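You operate a simulated robot arm through the tools that you are given. There is no shell and no other tool.

The job below is to be done with a simulated robot arm. You get a single attempt, and the scene is never put back.

Task
The long key sticks: brush lube on its guide strip, then work the key twice.
Fine: use the yellow brush and stand it back in its cup. A coat counts when it lies all over at full strength: go over it till it gets no stronger.

The check looks at the end state, three seconds after you hand in, the way a careful person would. Anything else that was tipped, shoved, dropped, spilled or broken makes it a failure.

Robot
A 6-joint arm with a two-finger parallel gripper, fixed in place. Base frame: the origin is on the floor under the middle of its stand, x ahead of it, y to its left, z up; the work surface is at about z = 0.82. Units: m, degrees, N and s.
With the tool pointing down near the work surface it reaches from about 0.34 to 0.76 m from the base axis. Its first joint turns from -66.0 to 66.0 degrees. Payload 2.45 kg.
The tool frame sits at the grasp point between the pads (the TCP): z along the fingers, y along the line on which they close. The tips reach 0.024 m beyond it. The gripper opens to 0.068 m. The fingers are 0.017 m wide and 0.01 m thick; the gripper's body (0.04 by 0.07 m) begins 0.041 m behind the TCP.
Orientation is told as [roll, pitch, yaw] about the base's x, y, z axes, in that order, counted from this pose: with the fingers straight down and closing along the base's y, the tool's x points along the base's -x, its y along +y and its z along -z.

Tools
- The arm moves only by the tool step_arm. Its argument "motion" is a list of rows, each a list of 7 numbers: the shift along the tool's x, y, z in mm, then the turn, a rotation vector about the tool's x, y, z in degrees, then the closure, from 0 (fully open) to 1 (shut). In form: [[x, y, z, rx, ry, rz, gripper], ...]. A call has 1 to 20 rows; each row shifts and turns the commanded pose from where the row before left it, along the tool's axes as they then stand. Each row takes 0.2 s and may step no farther than 0.05 m and 8.6 degrees from the row before; otherwise, or with a gripper value out of range, the whole call is refused. Where a pose cannot be reached the arm comes as near as it can. A force on the tool above 40 N (or 10 N above the force at the start of the call, whichever is more), or a blocked arm, ends the call early, and 0.2 s more pass. The fingers move at their own pace (about 0.108 m/s each) and stop on an object; they squeeze with about 33 N. The grip force told is the motor's: it shows also when the fingers shut on nothing. Time passes only in rows, and 0.2 s behind the last, so rows that do not move let the fingers close. The reply holds the time, the measured pose of the TCP, the force on the tool along the base axes, the opening and the grip force, in the units named above and with some noise, with the torque about the TCP (base axes, N m) and any sound that the robot's microphone picked up.
- Cameras (640 x 400 px; columns grow to the right, rows downward): "scene" is fixed at [0.1828, 0.4395, 1.4514]; the picture's right is [-0.46, -0.89, 0.00], its down [-0.61, 0.31, -0.73] and it looks along [0.65, -0.33, -0.68] (base axes); focal length 327 px, centre (320, 200). "wrist" rides on the gripper at [0.084, 0.011, -0.075] in the tool frame; the picture's right is [-0.13, 0.99, 0.00], its down [-0.60, -0.08, -0.79] and it looks along [-0.79, -0.10, 0.61] (tool axes); focal length 251 px, centre (320, 200).
- grab_frame(camera): a new picture of that camera. The clock stands still meanwhile.
- locate(camera, pixels): for up to 12 pixels [column, row] of the newest picture of that camera ("zoom" is the newest enlarged one), the place [x, y, z] in the base frame of the surface seen there, good to about 0.002 m. The clock stands still meanwhile.
- close_up(camera, box): a new picture of the part [left, top, right, bottom] of that camera's present view, enlarged. The clock stands still meanwhile.
- close_job(): hands the job in; it is judged then, once.

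Unless the task says otherwise, let go and move clear before handing in.

The tools are called after "Call:" by a JSON object that holds its "api" and its "payload". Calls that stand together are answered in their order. step_arm: Moves the arm, as the interface text tells. Its arguments: {"type":"object","properties":{"motion":{"type":"array"}},"required":["motion"]} The other tools are called the same way: grab_frame (camera) takes a picture; locate (camera, pixels) gives the place of the surface under pixels of a picture; close_up (camera, box) takes an enlarged picture of a part of a camera's view; close_job () hands the job in.

At the start:

```text
time: 0.0
tool_pos: [0.4529, 0.1928, 1.1694]
tcp_rot: [-0.1, -0.1, -0.1]
ft_force: [0.3, 0.3, 0.6]
wrist_torque: [-0.01, 0.0, 0.03]
opening: 0.0679
finger_force: 0.2
```

scene: 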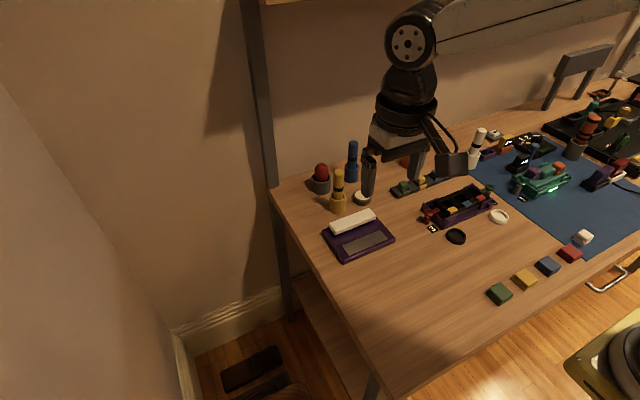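
wrist: 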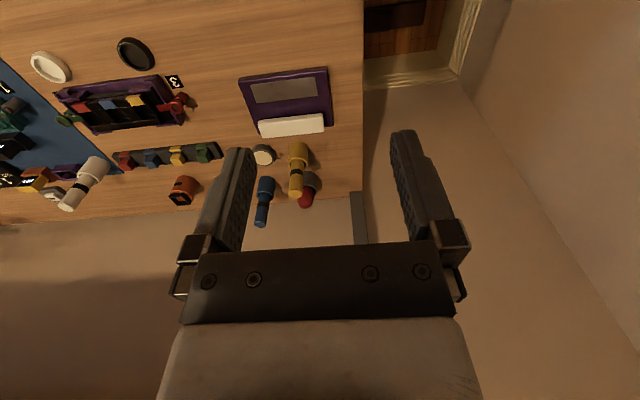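

The scene shows a purple pad with a white block near (357,235), yellow brush at (338,190), blue one at (352,160), red at (321,178), and a box with small coloured parts at (457,205). I'll take close-ups to understand what's what.

Call:
{"api": "close_up", "payload": {"camera": "scene", "box": [290, 130, 410, 270]}}

Call:
{"api": "close_up", "payload": {"camera": "scene", "box": [380, 150, 520, 260]}}

Call:
{"api": "close_up", "payload": {"camera": "scene", "box": [460, 80, 640, 220]}}

Call:
{"api": "close_up", "payload": {"camera": "wrist", "box": [0, 20, 370, 240]}}

```text
2.86 times, centred on (350, 200) of scene
```

zoom: 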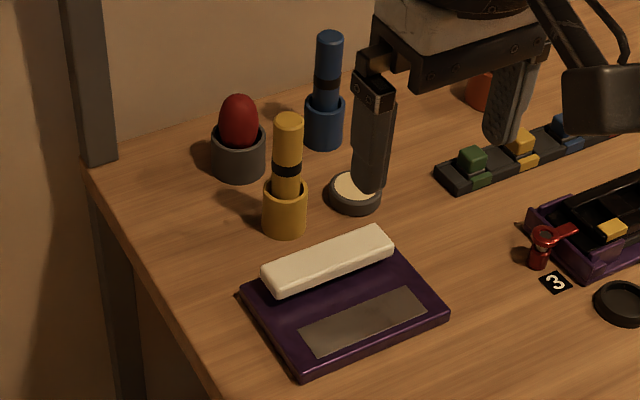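

```text
3.64 times, centred on (450, 205) of scene
```

zoom: 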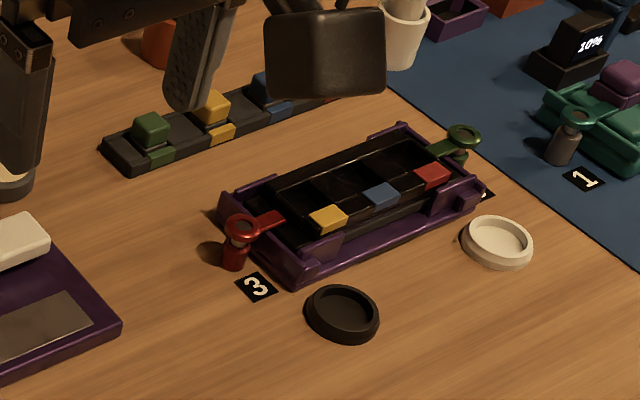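

```text
2.86 times, centred on (550, 150) of scene
```

zoom: 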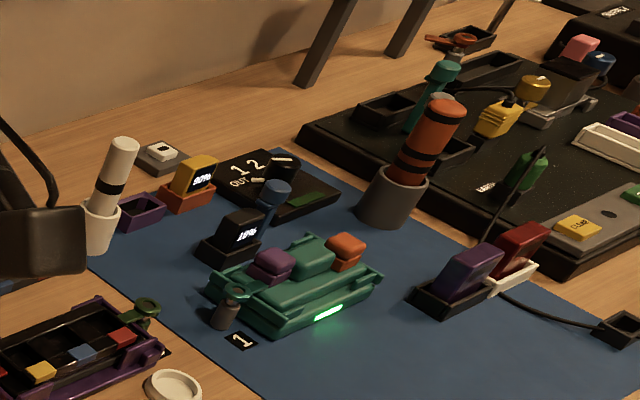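

```text
1.73 times, centred on (185, 130) of wrist
```

zoom: 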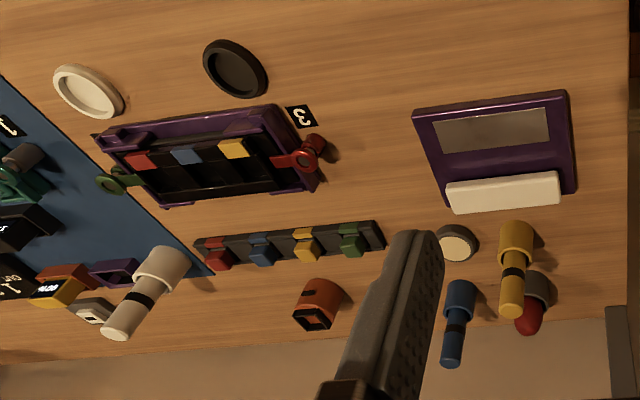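

The long cream key sits on the purple base next to a grey strip; the yellow brush stands in its yellow cup, a cream-filled tin sits beside it. I'll zoom in further and locate these items.

Call:
{"api": "close_up", "payload": {"camera": "scene", "box": [305, 150, 401, 210]}}

Call:
{"api": "locate", "payload": {"camera": "scene", "pixels": [[338, 171], [338, 190], [338, 205], [362, 197], [352, 143], [352, 165], [321, 168], [321, 185], [350, 222], [362, 241], [330, 228], [375, 215]]}}

Call:
{"api": "close_up", "payload": {"camera": "scene", "box": [315, 200, 405, 265]}}

Call:
{"api": "close_up", "payload": {"camera": "wrist", "box": [220, 60, 370, 240]}}

```text
6.67 times, centred on (353, 180) of scene
```

zoom: 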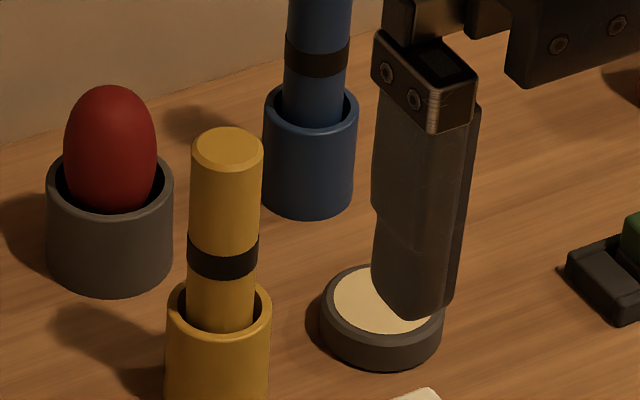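

```text
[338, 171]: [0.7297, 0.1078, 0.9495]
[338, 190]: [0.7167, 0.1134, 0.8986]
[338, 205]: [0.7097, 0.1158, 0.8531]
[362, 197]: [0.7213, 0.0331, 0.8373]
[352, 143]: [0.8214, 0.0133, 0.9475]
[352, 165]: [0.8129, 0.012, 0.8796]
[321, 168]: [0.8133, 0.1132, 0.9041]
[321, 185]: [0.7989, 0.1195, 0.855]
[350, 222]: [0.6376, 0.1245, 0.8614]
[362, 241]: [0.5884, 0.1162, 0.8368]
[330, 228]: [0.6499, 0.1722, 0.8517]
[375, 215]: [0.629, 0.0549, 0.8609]
```

```text
6.15 times, centred on (360, 232) of scene
```

zoom: 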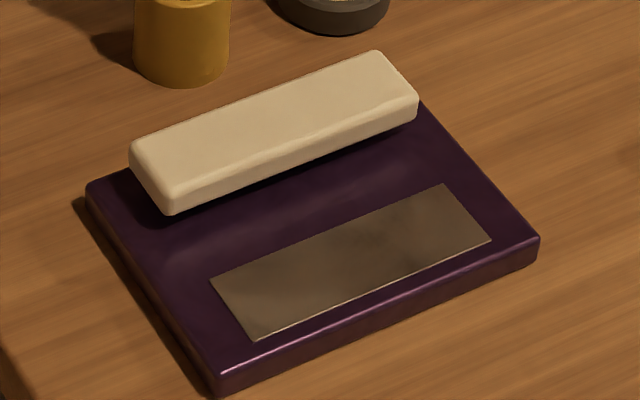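

```text
2.22 times, centred on (295, 150) of wrist
```

zoom: 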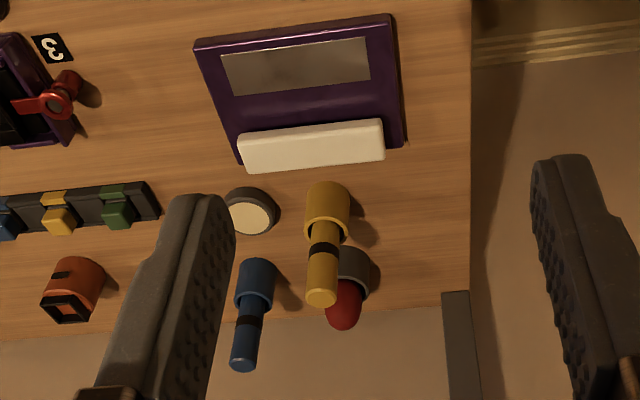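

The yellow brush is about 27 mm thick, top at z≈0.95, axis near (0.728, 0.106). I'll measure the key pad and the strip precisely in a fresh enlarged view.

Call:
{"api": "close_up", "payload": {"camera": "scene", "box": [315, 200, 405, 265]}}

Call:
{"api": "locate", "payload": {"camera": "zoom", "pixels": [[215, 280], [443, 187], [487, 239], [255, 336], [350, 262], [90, 190], [222, 380], [535, 245], [140, 155], [375, 60], [412, 100], [172, 200]]}}

Call:
{"api": "close_up", "payload": {"camera": "scene", "box": [315, 160, 385, 215]}}

```text
6.15 times, centred on (360, 232) of scene
```

zoom: 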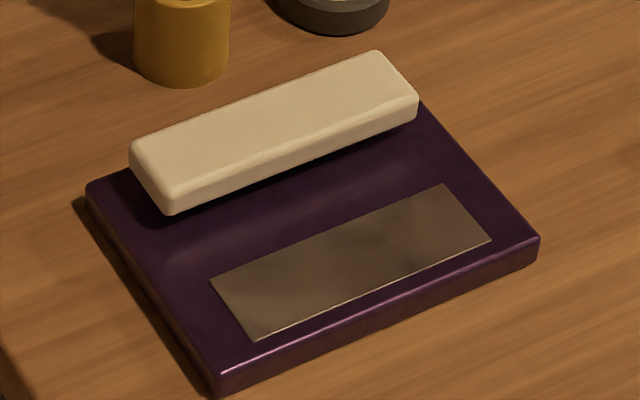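

```text
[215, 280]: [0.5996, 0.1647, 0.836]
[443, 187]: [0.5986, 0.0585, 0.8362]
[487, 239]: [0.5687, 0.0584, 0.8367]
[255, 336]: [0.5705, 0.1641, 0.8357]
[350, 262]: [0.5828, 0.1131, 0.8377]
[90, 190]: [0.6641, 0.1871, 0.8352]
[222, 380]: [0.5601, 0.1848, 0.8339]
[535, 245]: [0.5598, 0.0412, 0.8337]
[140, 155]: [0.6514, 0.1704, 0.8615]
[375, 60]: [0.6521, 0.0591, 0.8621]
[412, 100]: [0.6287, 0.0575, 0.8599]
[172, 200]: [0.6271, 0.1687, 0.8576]
```

```text
7.27 times, centred on (350, 188) of scene
```

zoom: 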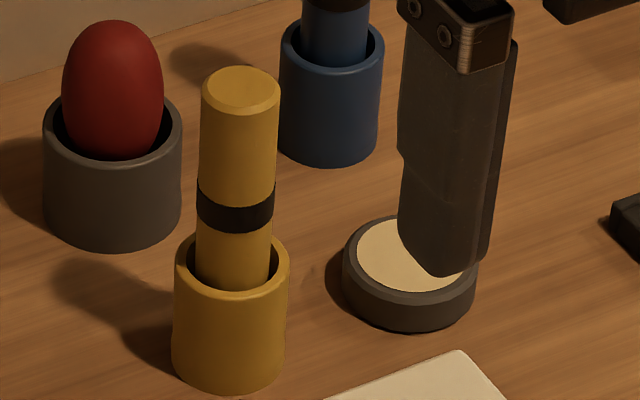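

The strip spans x 0.569–0.600, y 0.058–0.165 at z 0.836, with the key at x≈0.64, y≈0.114, top 0.861. Now I'll measure the brush and cup in this last zoom.

Call:
{"api": "locate", "payload": {"camera": "zoom", "pixels": [[240, 92], [236, 150], [235, 205], [232, 255], [230, 300], [228, 370], [185, 255], [282, 255], [234, 284], [410, 255], [360, 250], [208, 90]]}}

Call:
{"api": "step_arm", "payload": {"motion": [[-40, -15, 0, 0, 0, 0, 0], [-45, -15, 0, 0, 0, 0, 0], [-45, -15, 10, 0, 0, 0, 0], [-45, -15, 20, 0, 0, 0, 0], [-20, -10, 30, 0, 0, 0, 0], [0, 0, 0, 0, 0, 0, 0]]}}

Call:
{"api": "grab_frame", "payload": {"camera": "wrist"}}

Call:
{"api": "grab_frame", "payload": {"camera": "scene"}}

```text
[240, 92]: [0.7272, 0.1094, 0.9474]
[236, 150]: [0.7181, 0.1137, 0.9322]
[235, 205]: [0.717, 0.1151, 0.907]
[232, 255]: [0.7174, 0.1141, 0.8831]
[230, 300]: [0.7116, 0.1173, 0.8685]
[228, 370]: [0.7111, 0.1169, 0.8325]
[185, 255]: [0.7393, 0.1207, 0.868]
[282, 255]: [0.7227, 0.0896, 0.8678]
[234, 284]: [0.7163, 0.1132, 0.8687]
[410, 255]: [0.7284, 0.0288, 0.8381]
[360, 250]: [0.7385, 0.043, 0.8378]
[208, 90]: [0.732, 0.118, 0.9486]
```

```text
refused: row 4 steps farther than a row can; nothing moved
```

```text
taken
```

wrist: 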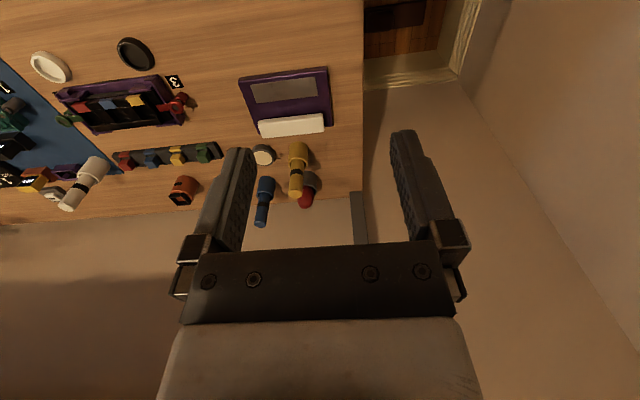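

```text
taken
```

scene: 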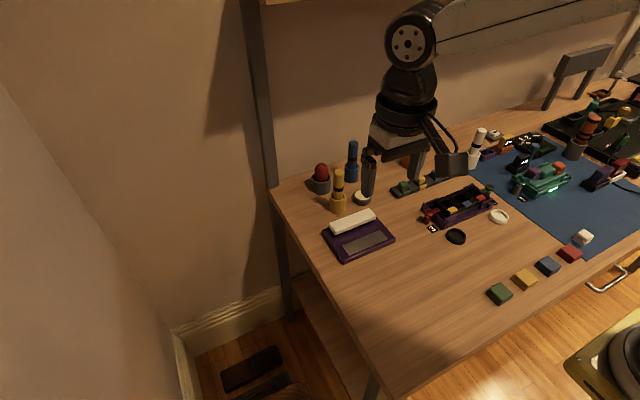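

The move was refused because one row exceeded 50 mm. Before redoing it with smaller steps, I'll check where the post and overhead shelf at the top of the scene image (265,3) stand.

Call:
{"api": "locate", "payload": {"camera": "scene", "pixels": [[264, 100], [250, 20], [275, 180], [290, 1], [330, 100], [264, 3]]}}

Call:
{"api": "step_arm", "payload": {"motion": [[-35, -12, 0, 0, 0, 0, 0], [-40, -14, 0, 0, 0, 0, 0], [-40, -14, 10, 0, 0, 0, 0], [-40, -14, 20, 0, 0, 0, 0]]}}

Call:
{"api": "grab_frame", "payload": {"camera": "wrist"}}

Call:
{"api": "grab_frame", "payload": {"camera": "scene"}}

```text
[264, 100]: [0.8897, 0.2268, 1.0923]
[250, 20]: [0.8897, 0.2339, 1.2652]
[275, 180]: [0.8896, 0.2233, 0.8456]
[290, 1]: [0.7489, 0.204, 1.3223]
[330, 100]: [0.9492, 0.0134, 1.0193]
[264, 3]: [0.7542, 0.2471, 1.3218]
```

```text
time: 1.0
tool_pos: [0.6085, 0.1392, 1.14]
tcp_rot: [0.0, -0.1, -0.1]
ft_force: [-1.4, 0.4, -0.6]
wrist_torque: [0.0, 0.01, -0.03]
opening: 0.0679
finger_force: 0.0
```

```text
taken
```

wrist: 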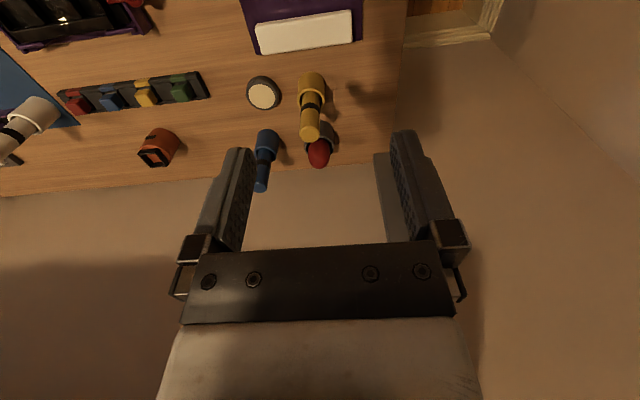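

```text
taken
```

scene: 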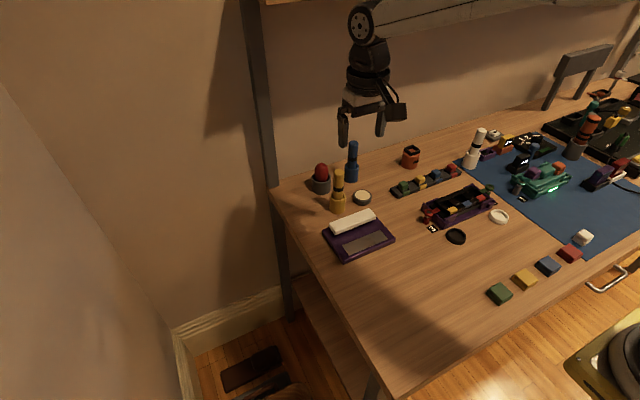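

The shelf's underside is at z≈1.32 and its front edge at x≈0.75, so I'll go down first, then forward to above the yellow brush at low height. The brush top stands at about 0.949, so at TCP z 1.02 the tips clear it.

Call:
{"api": "step_arm", "payload": {"motion": [[0, 0, 40, 0, 0, 0, 0], [0, 0, 40, 0, 0, 0, 0], [-10, -4, 40, 0, 0, 0, 0], [-35, -9, 0, 0, 0, 0, 0], [-35, -9, 0, 0, 0, 0, 0], [-30, -8, 0, 0, 0, 0, 0], [-11, -3, 0, 0, 0, 0, 0], [0, 0, 0, 0, 0, 0, 0]]}}

Call:
{"api": "grab_frame", "payload": {"camera": "wrist"}}

Call:
{"api": "grab_frame", "payload": {"camera": "scene"}}

```text
time: 2.8
tool_pos: [0.7303, 0.1035, 1.0197]
tcp_rot: [0.0, 0.0, 0.0]
ft_force: [-0.6, -0.2, -0.3]
wrist_torque: [0.01, -0.01, -0.02]
opening: 0.0678
finger_force: 0.0
```

```text
taken
```

wrist: 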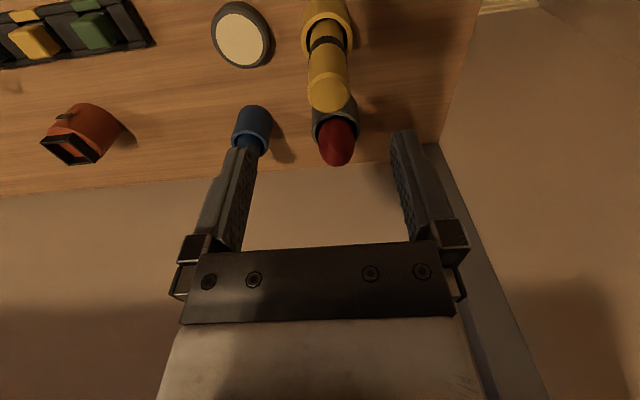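

```text
taken
```

scene: 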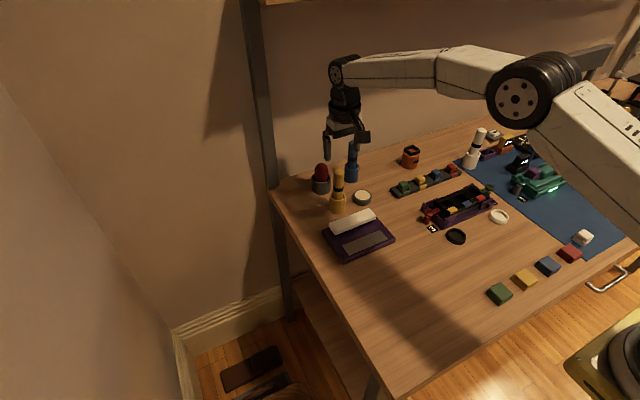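

The wrist view shows the brush top at (328,92), slightly ahead of the camera as expected. I'll locate it precisely from here to refine the centre.

Call:
{"api": "locate", "payload": {"camera": "wrist", "pixels": [[328, 92], [310, 95], [347, 92], [329, 108], [328, 65], [305, 20], [350, 30], [243, 35], [335, 150], [253, 115]]}}

Call:
{"api": "close_up", "payload": {"camera": "wrist", "box": [200, 0, 400, 170]}}

```text
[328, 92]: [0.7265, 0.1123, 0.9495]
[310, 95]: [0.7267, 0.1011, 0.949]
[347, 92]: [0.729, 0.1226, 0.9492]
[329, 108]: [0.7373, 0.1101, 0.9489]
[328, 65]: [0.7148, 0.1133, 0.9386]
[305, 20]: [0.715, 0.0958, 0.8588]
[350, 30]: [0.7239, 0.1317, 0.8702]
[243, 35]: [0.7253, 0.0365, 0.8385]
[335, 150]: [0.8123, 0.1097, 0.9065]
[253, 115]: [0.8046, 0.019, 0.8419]
```

```text
2.35 times, centred on (300, 85) of wrist
```

zoom: 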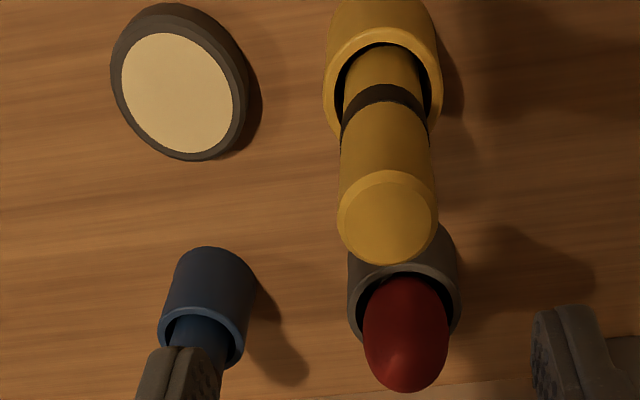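

Combining both cameras, the brush axis is about (0.728, 0.1095), and the fingers (opening along y) straddle it. I'll descend to TCP z≈0.922 and stop before closing.

Call:
{"api": "step_arm", "payload": {"motion": [[1.5, 5.5, 0, 0, 0, 0, 0], [0, 0, 35, 0, 0, 0, 0], [0, 0, 35, 0, 0, 0, 0], [0, 0, 20, 0, 0, 0, 0], [0, 0, 8, 0, 0, 0, 0], [0, 0, 0, 0, 0, 0, 0]]}}

Call:
{"api": "grab_frame", "payload": {"camera": "wrist"}}

Call:
{"api": "close_up", "payload": {"camera": "scene", "box": [290, 110, 410, 220]}}

```text
time: 4.2
tool_pos: [0.7271, 0.1099, 0.9223]
tcp_rot: [0.0, 0.0, 0.0]
ft_force: [-0.1, 0.4, 0.4]
wrist_torque: [-0.02, 0.0, 0.0]
opening: 0.0678
finger_force: 0.0
```

```text
taken
```

wrist: 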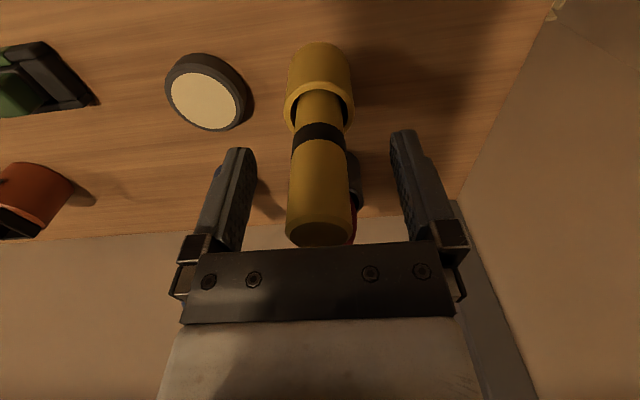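

```text
3.64 times, centred on (350, 165) of scene
```

zoom: 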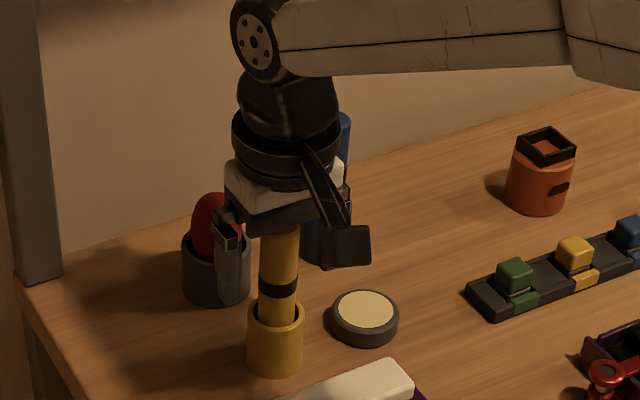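

The brush handle at columns 287–352 is centred between the fingers, and no force is felt. I'll close on it.

Call:
{"api": "step_arm", "payload": {"motion": [[0, 0, 0, 0, 0, 0, 1], [0, 0, 0, 0, 0, 0, 1], [0, 0, 0, 0, 0, 0, 1], [0, 0, 0, 0, 0, 0, 1]]}}

Call:
{"api": "grab_frame", "payload": {"camera": "wrist"}}

```text
time: 5.2
tool_pos: [0.7286, 0.1101, 0.9222]
tcp_rot: [0.1, 0.0, 0.0]
ft_force: [-0.4, 0.3, -0.8]
wrist_torque: [0.01, 0.0, 0.02]
opening: 0.0248
finger_force: 32.8
```

```text
taken
```

wrist: 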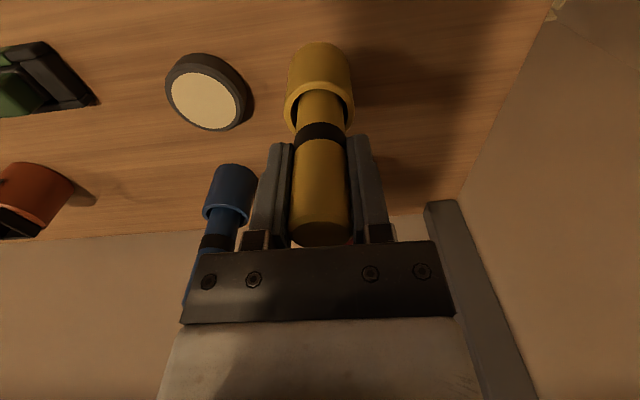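

The fingers hold the handle (opening 24.8 mm, 33 N). I'll lift straight up gently, and look at the tip.

Call:
{"api": "step_arm", "payload": {"motion": [[0, 0, -5, 0, 0, 0, 1], [0, 0, -15, 0, 0, 0, 1], [0, 0, -20, 0, 0, 0, 1], [0, 0, -25, 0, 0, 0, 1], [0, 0, -25, 0, 0, 0, 1], [0, 0, 0, 0, 0, 0, 1]]}}

Call:
{"api": "close_up", "payload": {"camera": "scene", "box": [290, 110, 410, 220]}}

Call:
{"api": "grab_frame", "payload": {"camera": "wrist"}}

```text
time: 6.6
tool_pos: [0.7264, 0.11, 1.0107]
tcp_rot: [0.0, 0.0, 0.0]
ft_force: [0.4, 0.3, -0.6]
wrist_torque: [0.02, -0.01, 0.01]
opening: 0.025
finger_force: 33.0
```

```text
3.64 times, centred on (350, 165) of scene
```

zoom: 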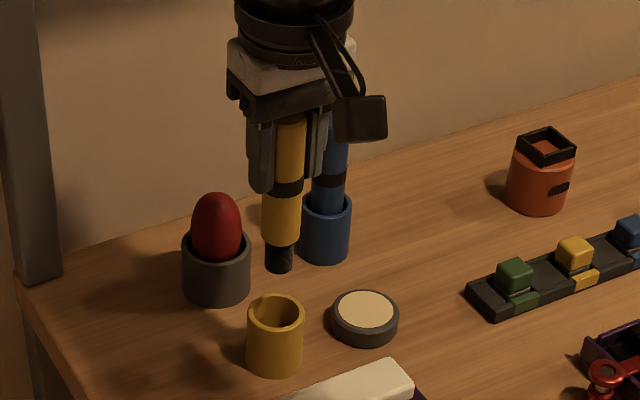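

```text
taken
```

wrist: 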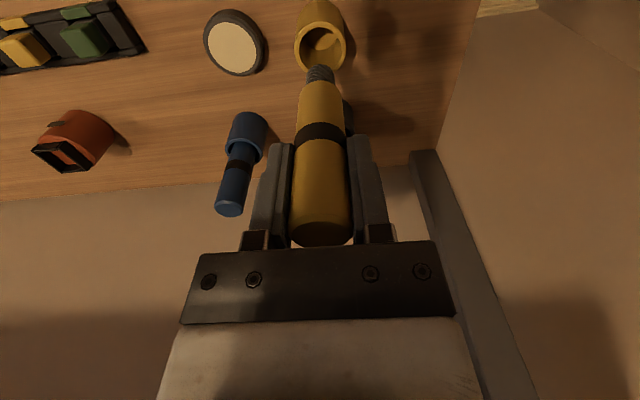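

The lifted brush shows a dark, dry-looking bristle tip at zoom (279,260), and the cup looks empty. I'll zoom in on the tip and on the cream tin.

Call:
{"api": "close_up", "payload": {"camera": "scene", "box": [345, 160, 385, 190]}}

Call:
{"api": "close_up", "payload": {"camera": "scene", "box": [340, 180, 380, 210]}}

Call:
{"api": "close_up", "payload": {"camera": "scene", "box": [310, 165, 358, 195]}}

Call:
{"api": "close_up", "payload": {"camera": "wrist", "box": [190, 0, 350, 100]}}

```text
13.33 times, centred on (365, 175) of scene
```

zoom: 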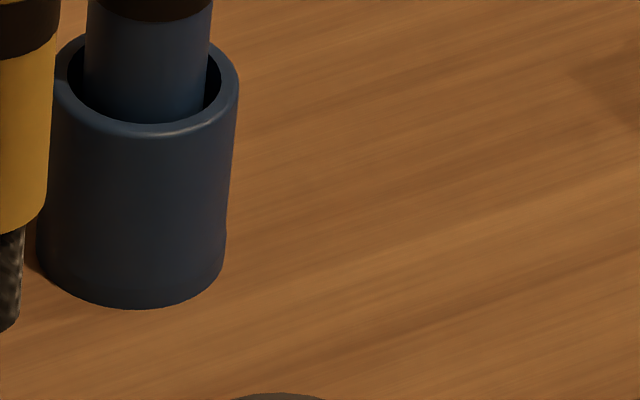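

```text
13.33 times, centred on (360, 195) of scene
```

zoom: 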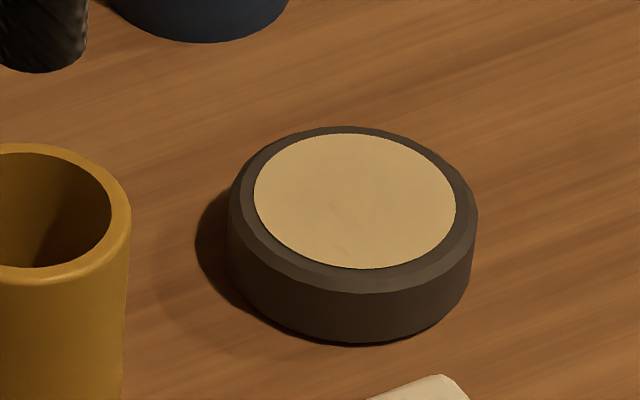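

```text
13.33 times, centred on (334, 180) of scene
```

zoom: 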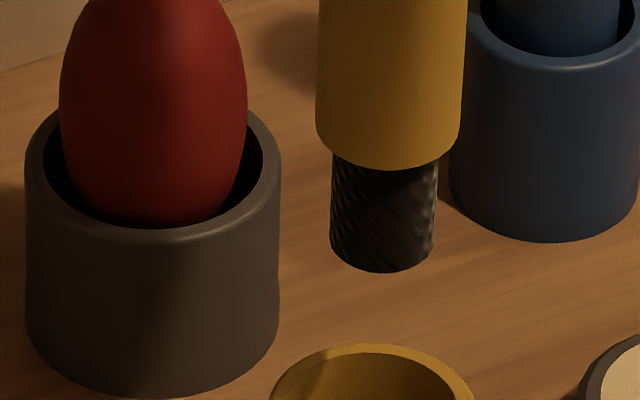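

```text
4.00 times, centred on (270, 50) of wrist
```

zoom: 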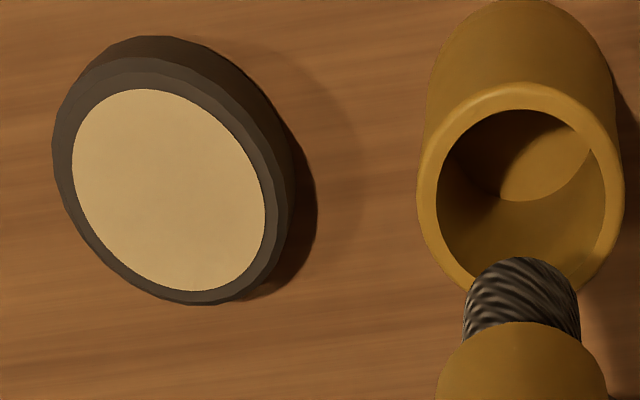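

The bristle tip is dry and dark. Before choosing the tin as the lube, I'll look closely at the other possible containers: the orange pot, the white stick, and the two dishes.

Call:
{"api": "close_up", "payload": {"camera": "scene", "box": [390, 135, 438, 175]}}

Call:
{"api": "close_up", "payload": {"camera": "scene", "box": [430, 195, 520, 250]}}

Call:
{"api": "close_up", "payload": {"camera": "scene", "box": [455, 115, 545, 175]}}

Call:
{"api": "locate", "payload": {"camera": "scene", "pixels": [[338, 184], [338, 178], [362, 197]]}}

```text
10.00 times, centred on (414, 155) of scene
```

zoom: 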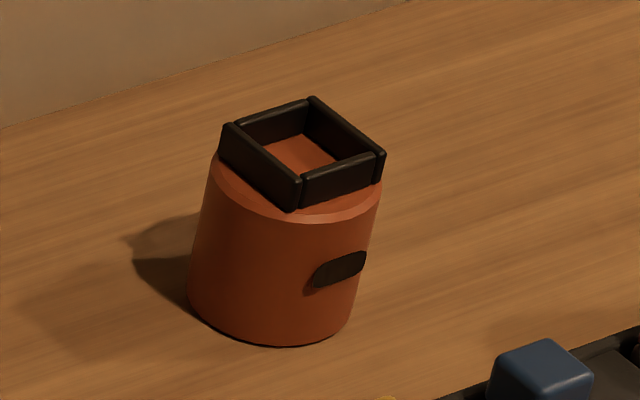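

```text
7.11 times, centred on (475, 222) of scene
```

zoom: 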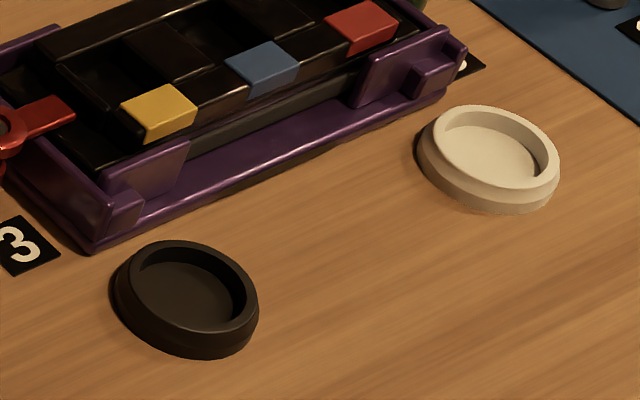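

```text
6.67 times, centred on (500, 145) of scene
```

zoom: 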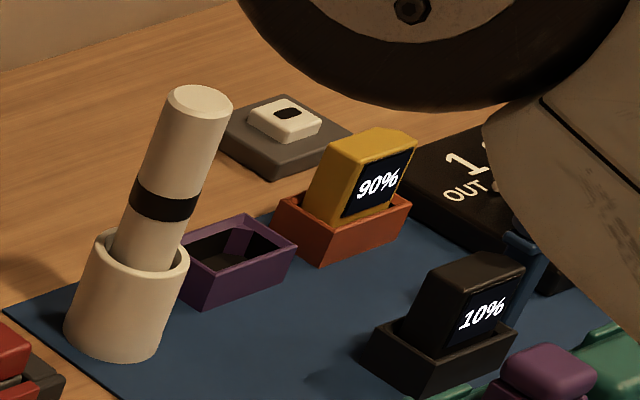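

```text
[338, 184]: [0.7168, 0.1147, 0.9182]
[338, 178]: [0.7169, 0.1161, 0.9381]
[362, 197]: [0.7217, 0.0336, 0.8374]
```

The tin at (362,195) is clearly the only lube source; the other vessels are empty or unrelated. I'll locate the tin's disc edges and the bristle tip for exact heights.

Call:
{"api": "close_up", "payload": {"camera": "scene", "box": [326, 170, 390, 210]}}

Call:
{"api": "locate", "payload": {"camera": "zoom", "pixels": [[345, 250], [320, 250], [420, 250], [365, 222], [372, 280], [300, 245], [425, 275], [128, 130], [128, 150], [128, 110]]}}

Call:
{"api": "locate", "payload": {"camera": "wrist", "pixels": [[236, 42], [212, 42], [258, 50], [236, 20], [238, 66]]}}

```text
10.00 times, centred on (358, 190) of scene
```

zoom: 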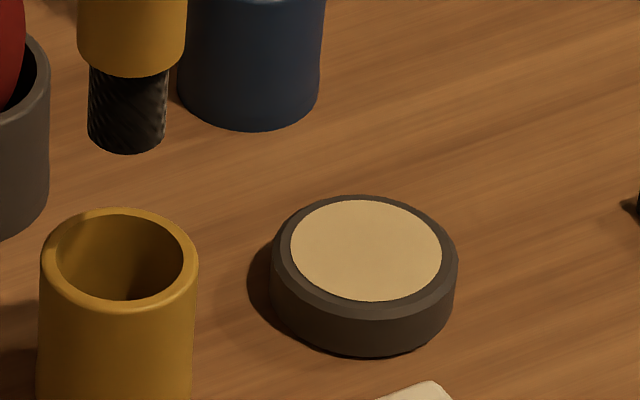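

```text
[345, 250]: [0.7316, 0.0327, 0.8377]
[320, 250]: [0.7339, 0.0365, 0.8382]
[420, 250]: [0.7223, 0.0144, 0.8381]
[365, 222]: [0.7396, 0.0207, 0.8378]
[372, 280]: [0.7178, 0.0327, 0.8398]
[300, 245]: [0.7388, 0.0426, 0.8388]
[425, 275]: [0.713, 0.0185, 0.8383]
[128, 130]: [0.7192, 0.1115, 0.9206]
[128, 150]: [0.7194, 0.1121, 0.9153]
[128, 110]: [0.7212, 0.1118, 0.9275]
```

```text
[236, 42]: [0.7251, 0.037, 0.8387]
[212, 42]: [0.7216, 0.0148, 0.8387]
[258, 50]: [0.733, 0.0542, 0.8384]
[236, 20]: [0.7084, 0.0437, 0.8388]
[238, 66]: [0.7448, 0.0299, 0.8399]
```

The tin's cream surface is centred near (0.729, 0.029) at z≈0.8385, and the bristle end lies about 97 mm below the TCP. I'll move over and lower to just above it.

Call:
{"api": "step_arm", "payload": {"motion": [[-0.5, -20, 0, 0, 0, 0, 1], [-0.5, -30, 0, 0, 0, 0, 1], [0, -31, 0, 0, 0, 0, 1], [0, 0, 25, 0, 0, 0, 1], [0, 0, 25, 0, 0, 0, 1], [0, 0, 13, 0, 0, 0, 1], [0, 0, 0, 0, 0, 0, 1]]}}

Call:
{"api": "close_up", "payload": {"camera": "scene", "box": [326, 170, 390, 210]}}

Call:
{"api": "grab_frame", "payload": {"camera": "wrist"}}

```text
time: 8.2
tool_pos: [0.7303, 0.0283, 0.9497]
tcp_rot: [0.0, -0.2, 0.0]
ft_force: [-0.3, 0.1, -0.1]
wrist_torque: [-0.02, -0.02, 0.01]
opening: 0.0251
finger_force: 33.4
```

```text
10.00 times, centred on (358, 190) of scene
```

zoom: 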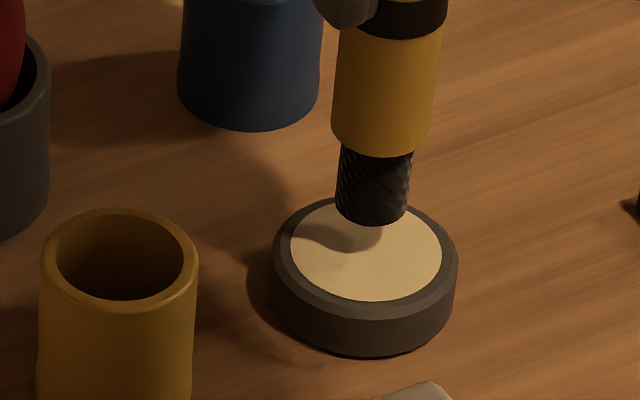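

```text
taken
```

wrist: 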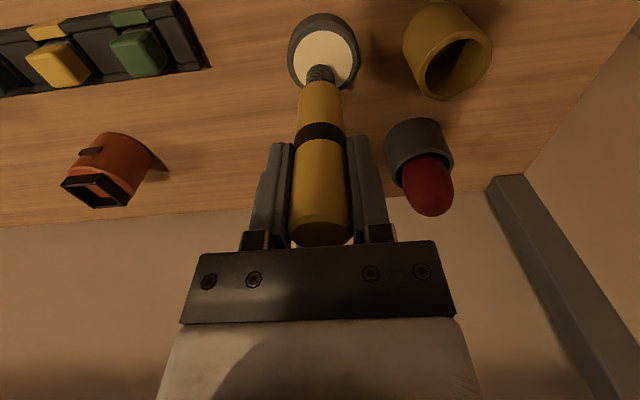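

The bristles hang about 14 mm above the centre of the cream. I'll lower in small steps and watch the force.

Call:
{"api": "step_arm", "payload": {"motion": [[0, 0, 8, 0, 0, 0, 1], [0, 0, 3, 0, 0, 0, 1], [0, 0, 1, 0, 0, 0, 1], [0, 0, 1, 0, 0, 0, 1], [0, 0, 0, 0, 0, 0, 1]]}}

Call:
{"api": "close_up", "payload": {"camera": "scene", "box": [326, 170, 390, 210]}}

```text
time: 9.4
tool_pos: [0.7284, 0.0291, 0.9371]
tcp_rot: [0.0, -0.1, 0.0]
ft_force: [0.7, -1.1, 0.7]
wrist_torque: [0.0, 0.0, -0.01]
opening: 0.0245
finger_force: 33.1
```

```text
10.00 times, centred on (358, 190) of scene
```

zoom: 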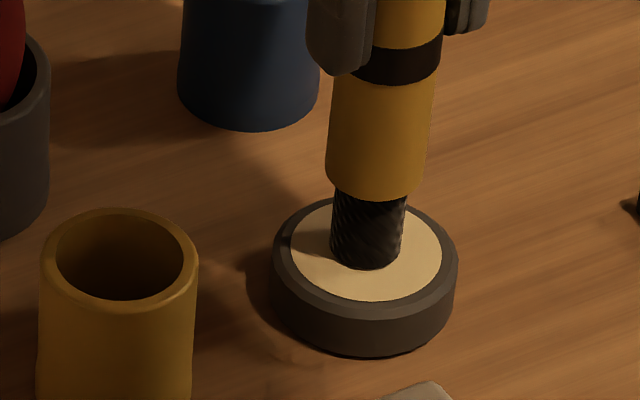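

The tip appears nearly on the cream (zoom (366,265)), with no clear force yet. I'll go on in 1 mm steps.

Call:
{"api": "step_arm", "payload": {"motion": [[0, 0, 1, 0, 0, 0, 1], [0, 0, 1, 0, 0, 0, 1], [0, 0, 0, 0, 0, 0, 1]]}}

Call:
{"api": "close_up", "payload": {"camera": "scene", "box": [326, 170, 390, 210]}}

```text
time: 10.2
tool_pos: [0.728, 0.0307, 0.9369]
tcp_rot: [0.0, -0.2, 0.1]
ft_force: [-3.6, -1.5, 15.2]
wrist_torque: [-0.13, 0.35, 0.03]
opening: 0.0249
finger_force: 33.3
```

```text
10.00 times, centred on (358, 190) of scene
```

zoom: 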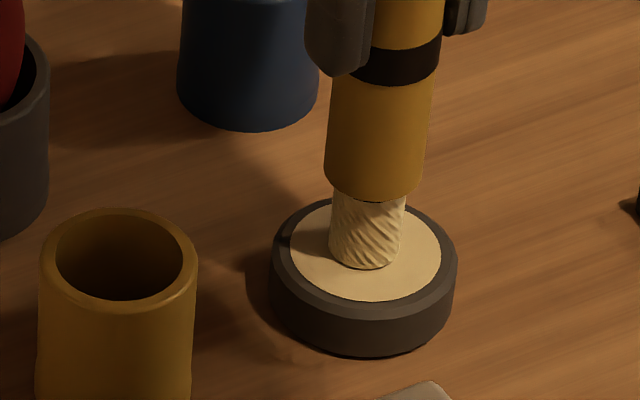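

The bristles turned cream at about 15 N: the brush is loaded, contact being at TCP z≈0.937. I'll lift out gently and carry it to above the strip's near-right end.

Call:
{"api": "step_arm", "payload": {"motion": [[0, 0, -3, 0, 0, 0, 1], [0, 0, -12, 0, 0, 0, 1], [0, 0, -25, 0, 0, 0, 1], [0, 0, -25, 0, 0, 0, 1], [35, 9, 0, 0, 0, 0, 1], [35, 9, 0, 0, 0, 0, 1], [35, 9, 0, 0, 0, 0, 1], [30, 8, 0, 0, 0, 0, 1], [0, 0, 20, 0, 0, 0, 1], [0, 0, 20, 0, 0, 0, 1], [0, 0, 0, 0, 0, 0, 1]]}}

Call:
{"api": "close_up", "payload": {"camera": "scene", "box": [315, 190, 411, 250]}}

Call:
{"api": "grab_frame", "payload": {"camera": "wrist"}}

```text
time: 12.6
tool_pos: [0.5925, 0.0604, 0.9613]
tcp_rot: [0.0, -0.2, 0.0]
ft_force: [-0.3, 0.0, -0.5]
wrist_torque: [0.0, 0.01, -0.01]
opening: 0.025
finger_force: 33.3
```

```text
6.67 times, centred on (363, 220) of scene
```

zoom: 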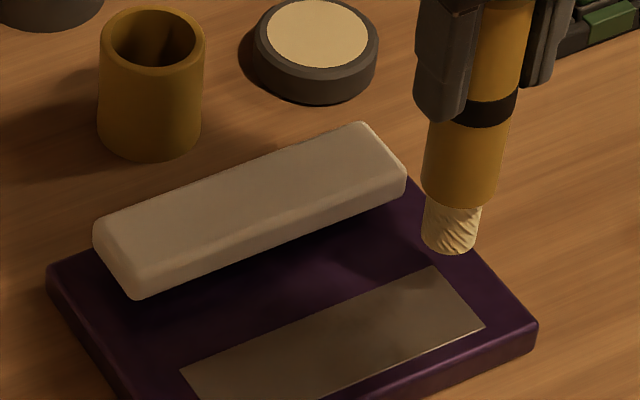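

```text
taken
```

wrist: 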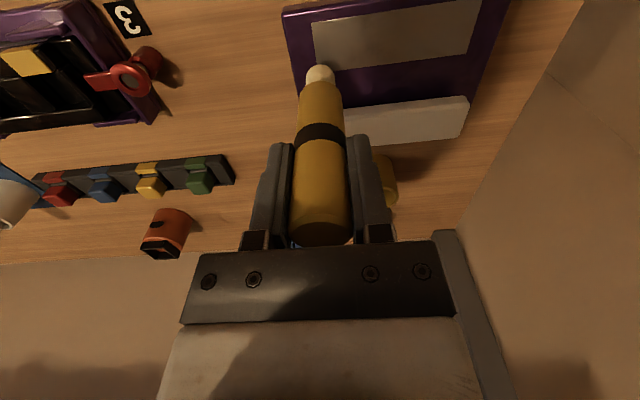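

The loaded brush hangs ~25 mm above the strip's right end (zoom strip corner (433,268)). I'll take another still reading to firm up the position before touching down.

Call:
{"api": "step_arm", "payload": {"motion": [[0, 0, 0, 0, 0, 0, 1]]}}

Call:
{"api": "step_arm", "payload": {"motion": [[0, 0, 12, 0, 0, 0, 1], [0, 0, 0, 0, 0, 0, 1]]}}

Call:
{"api": "close_up", "payload": {"camera": "scene", "box": [315, 200, 405, 265]}}

Call:
{"api": "close_up", "payload": {"camera": "wrist", "box": [270, 0, 510, 150]}}

```text
time: 13.0
tool_pos: [0.5924, 0.0625, 0.9606]
tcp_rot: [0.0, 0.1, 0.0]
ft_force: [0.1, 0.2, -1.5]
wrist_torque: [0.0, 0.0, 0.03]
opening: 0.0249
finger_force: 33.1
```

```text
time: 13.6
tool_pos: [0.5924, 0.064, 0.9469]
tcp_rot: [0.0, -0.1, 0.0]
ft_force: [0.7, 0.4, -0.1]
wrist_torque: [0.0, 0.01, -0.02]
opening: 0.0251
finger_force: 33.0
```

```text
6.15 times, centred on (360, 232) of scene
```

zoom: 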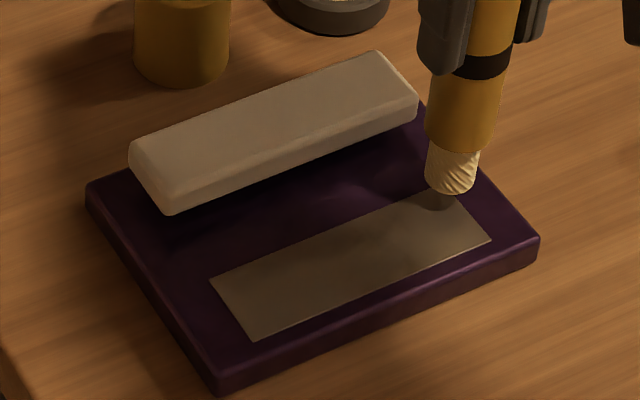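

```text
2.67 times, centred on (390, 75) of wrist
```

zoom: 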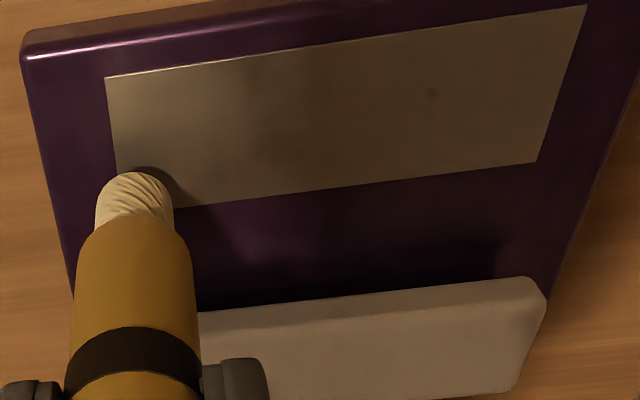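

The tip sits over the strip's right/back corner region, about 13 mm up. I'll lower and then creep to a light contact.

Call:
{"api": "step_arm", "payload": {"motion": [[0, 0, 8, 0, 0, 0, 1], [0, 0, 4, 0, 0, 0, 1], [0, 0, 0, 0, 0, 0, 1]]}}

Call:
{"api": "step_arm", "payload": {"motion": [[0, 0, 1, 0, 0, 0, 1], [0, 0, 0, 0, 0, 0, 1]]}}

Call:
{"api": "close_up", "payload": {"camera": "scene", "box": [315, 200, 405, 265]}}

```text
time: 14.4
tool_pos: [0.5926, 0.0652, 0.934]
tcp_rot: [0.1, -0.1, 0.0]
ft_force: [-1.2, -0.6, 4.6]
wrist_torque: [-0.07, 0.16, -0.02]
opening: 0.0251
finger_force: 33.4
```

```text
time: 15.0
tool_pos: [0.5939, 0.0643, 0.9347]
tcp_rot: [0.0, -0.2, 0.0]
ft_force: [-6.3, 0.0, 23.1]
wrist_torque: [0.0, 0.52, -0.02]
opening: 0.0252
finger_force: 33.4
```

```text
6.15 times, centred on (360, 232) of scene
```

zoom: 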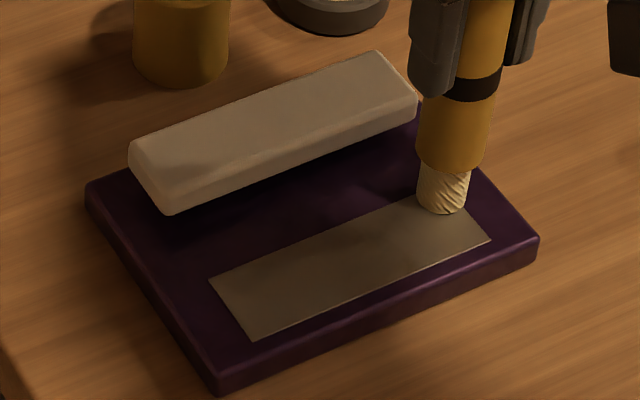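

Contact gives 23 N after another 1 mm, more than I want. I'll back off 0.9 mm and try a short stroke along +y to see the coat.

Call:
{"api": "step_arm", "payload": {"motion": [[0, 0, -0.8, 0, 0, 0, 1], [0, 5, 0, 0, 0, 0, 1], [0, 8, 0, 0, 0, 0, 1], [0, 8, 0, 0, 0, 0, 1], [0, 8, 0, 0, 0, 0, 1]]}}

Call:
{"api": "close_up", "payload": {"camera": "scene", "box": [315, 200, 405, 265]}}

Call:
{"api": "close_up", "payload": {"camera": "wrist", "box": [270, 0, 510, 150]}}

```text
time: 16.2
tool_pos: [0.5947, 0.0939, 0.9339]
tcp_rot: [0.1, 0.1, 0.0]
ft_force: [-1.5, -5.0, 12.5]
wrist_torque: [-0.43, -0.01, -0.02]
opening: 0.0251
finger_force: 32.9
```

```text
6.15 times, centred on (360, 232) of scene
```

zoom: 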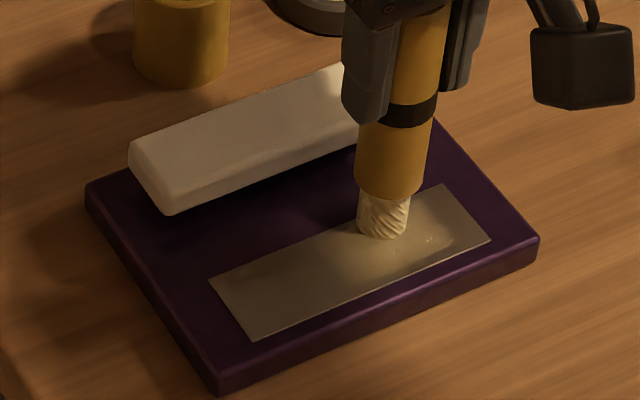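

```text
2.67 times, centred on (390, 75) of wrist
```

zoom: 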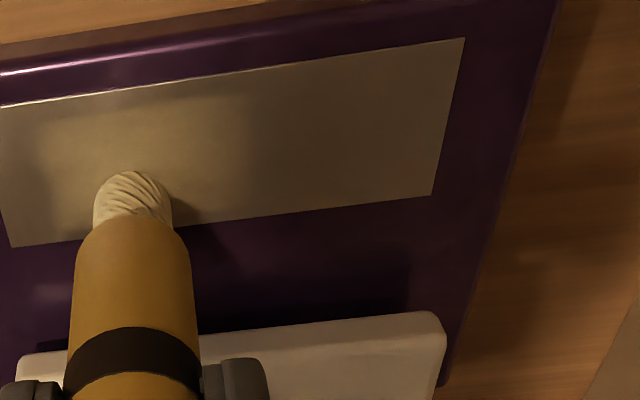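

A lighter coat appears behind the brush (scene zoom around (440,225)), and the pad has not shifted. I'll finish this lane along +y, then step x toward the front and come back.

Call:
{"api": "step_arm", "payload": {"motion": [[0, 8, -0.2, 0, 0, 0, 1], [0, 8, 0, 0, 0, 0, 1], [0, 8, 0, 0, 0, 0, 1], [0, 8, 0, 0, 0, 0, 1], [0, 8, 0, 0, 0, 0, 1], [0, 8, 0, 0, 0, 0, 1], [0, 8, 0, 0, 0, 0, 1], [0, 8, 0, 0, 0, 0, 1], [0, 1, 0, 0, 0, 0, 1]]}}

Call:
{"api": "close_up", "payload": {"camera": "scene", "box": [315, 200, 405, 265]}}

Call:
{"api": "grab_frame", "payload": {"camera": "wrist"}}

```text
time: 18.2
tool_pos: [0.5935, 0.1596, 0.9348]
tcp_rot: [-0.1, 0.0, 0.0]
ft_force: [-0.6, -3.1, 9.0]
wrist_torque: [-0.28, -0.05, 0.01]
opening: 0.025
finger_force: 32.5
```

```text
6.15 times, centred on (360, 232) of scene
```

zoom: 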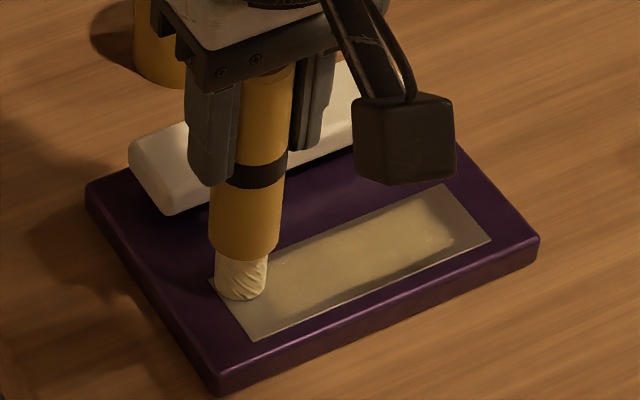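

```text
taken
```

wrist: 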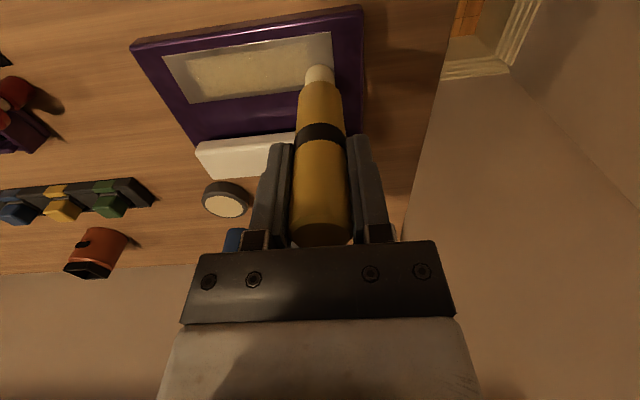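

The coat now shows over the central band (wrist (250,70)) with weaker edges. I'll step to the front lane (x≈0.575) and sweep back along −y.

Call:
{"api": "step_arm", "payload": {"motion": [[6, 0, 0, 0, 0, 0, 1], [6, 0, 0, 0, 0, 0, 1], [7, 0, 0, 0, 0, 0, 1], [0, -8, 0, 0, 0, 0, 1], [0, -8, 0, 0, 0, 0, 1], [0, -8, 0, 0, 0, 0, 1], [0, -8, 0, 0, 0, 0, 1], [0, -8, 0, 0, 0, 0, 1], [0, -8, 0, 0, 0, 0, 1], [0, -8, 0, 0, 0, 0, 1], [0, -8, 0, 0, 0, 0, 1], [0, -8, 0, 0, 0, 0, 1], [0, -8, 0, 0, 0, 0, 1], [0, -8, 0, 0, 0, 0, 1], [0, -7, 0, 0, 0, 0, 1]]}}

Call:
{"api": "close_up", "payload": {"camera": "scene", "box": [315, 200, 405, 265]}}

Call:
{"api": "close_up", "payload": {"camera": "wrist", "box": [270, 0, 510, 150]}}

```text
time: 21.4
tool_pos: [0.5756, 0.0645, 0.9351]
tcp_rot: [0.1, 0.0, 0.0]
ft_force: [0.1, 0.1, 0.2]
wrist_torque: [0.01, -0.02, -0.01]
opening: 0.0248
finger_force: 32.7
```

```text
6.15 times, centred on (360, 232) of scene
```

zoom: 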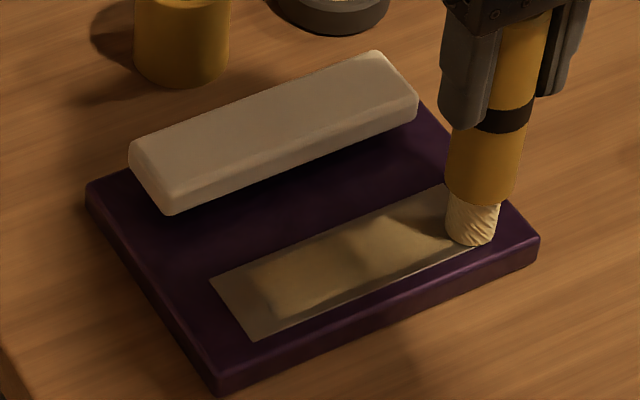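

```text
2.67 times, centred on (390, 75) of wrist
```

zoom: 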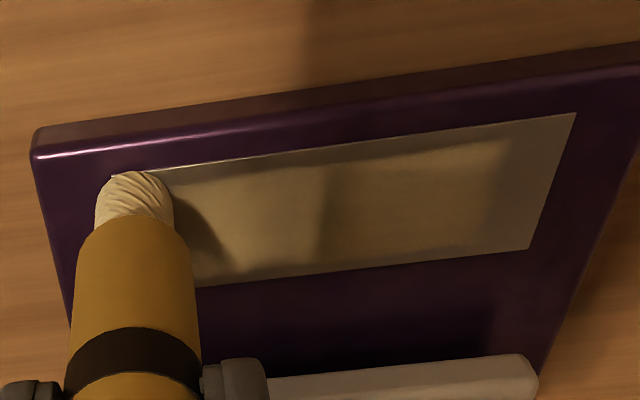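

The force has vanished (0.2 N), so the brush was riding free at this lane's end. I'll lower by small steps until there's contact again.

Call:
{"api": "step_arm", "payload": {"motion": [[0, 0, 0.5, 0, 0, 0, 1], [0, 0, 0, 0, 0, 0, 1]]}}

Call:
{"api": "step_arm", "payload": {"motion": [[0, 0, 0.4, 0, 0, 0, 1], [0, 0, 0, 0, 0, 0, 1]]}}

```text
time: 22.0
tool_pos: [0.5755, 0.0648, 0.9334]
tcp_rot: [0.0, 0.0, -0.1]
ft_force: [-0.7, 0.1, -1.0]
wrist_torque: [-0.04, -0.02, -0.01]
opening: 0.025
finger_force: 32.6
```

```text
time: 22.6
tool_pos: [0.5746, 0.0645, 0.9345]
tcp_rot: [0.0, -0.1, 0.0]
ft_force: [0.0, 1.0, 0.8]
wrist_torque: [0.01, -0.07, 0.03]
opening: 0.0248
finger_force: 33.2
```

Call:
{"api": "step_arm", "payload": {"motion": [[0, 0, 0.4, 0, 0, 0, 1], [0, 0, 0, 0, 0, 0, 1]]}}

Call:
{"api": "step_arm", "payload": {"motion": [[0, 0, 0.4, 0, 0, 0, 1], [0, 0, 0, 0, 0, 0, 1]]}}

Call:
{"api": "close_up", "payload": {"camera": "scene", "box": [345, 205, 405, 245]}}

```text
time: 23.2
tool_pos: [0.5749, 0.0652, 0.9345]
tcp_rot: [0.0, -0.1, 0.0]
ft_force: [-5.9, 0.0, 15.8]
wrist_torque: [-0.09, 0.44, 0.01]
opening: 0.0253
finger_force: 32.8
```

```text
time: 23.8
tool_pos: [0.5747, 0.0653, 0.9346]
tcp_rot: [0.0, -0.2, 0.0]
ft_force: [-6.3, -0.4, 23.7]
wrist_torque: [0.0, 0.43, 0.02]
opening: 0.0249
finger_force: 33.4
```

```text
10.00 times, centred on (375, 225) of scene
```

zoom: 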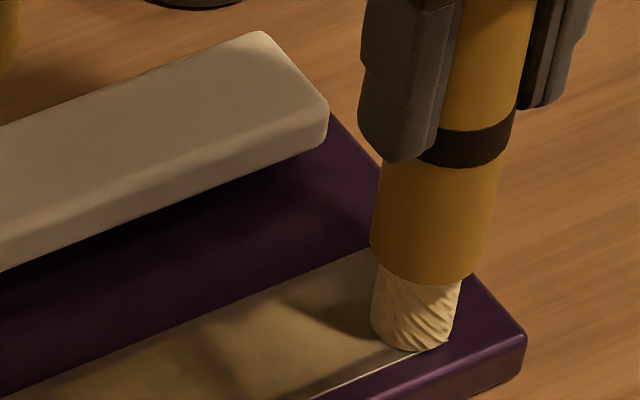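

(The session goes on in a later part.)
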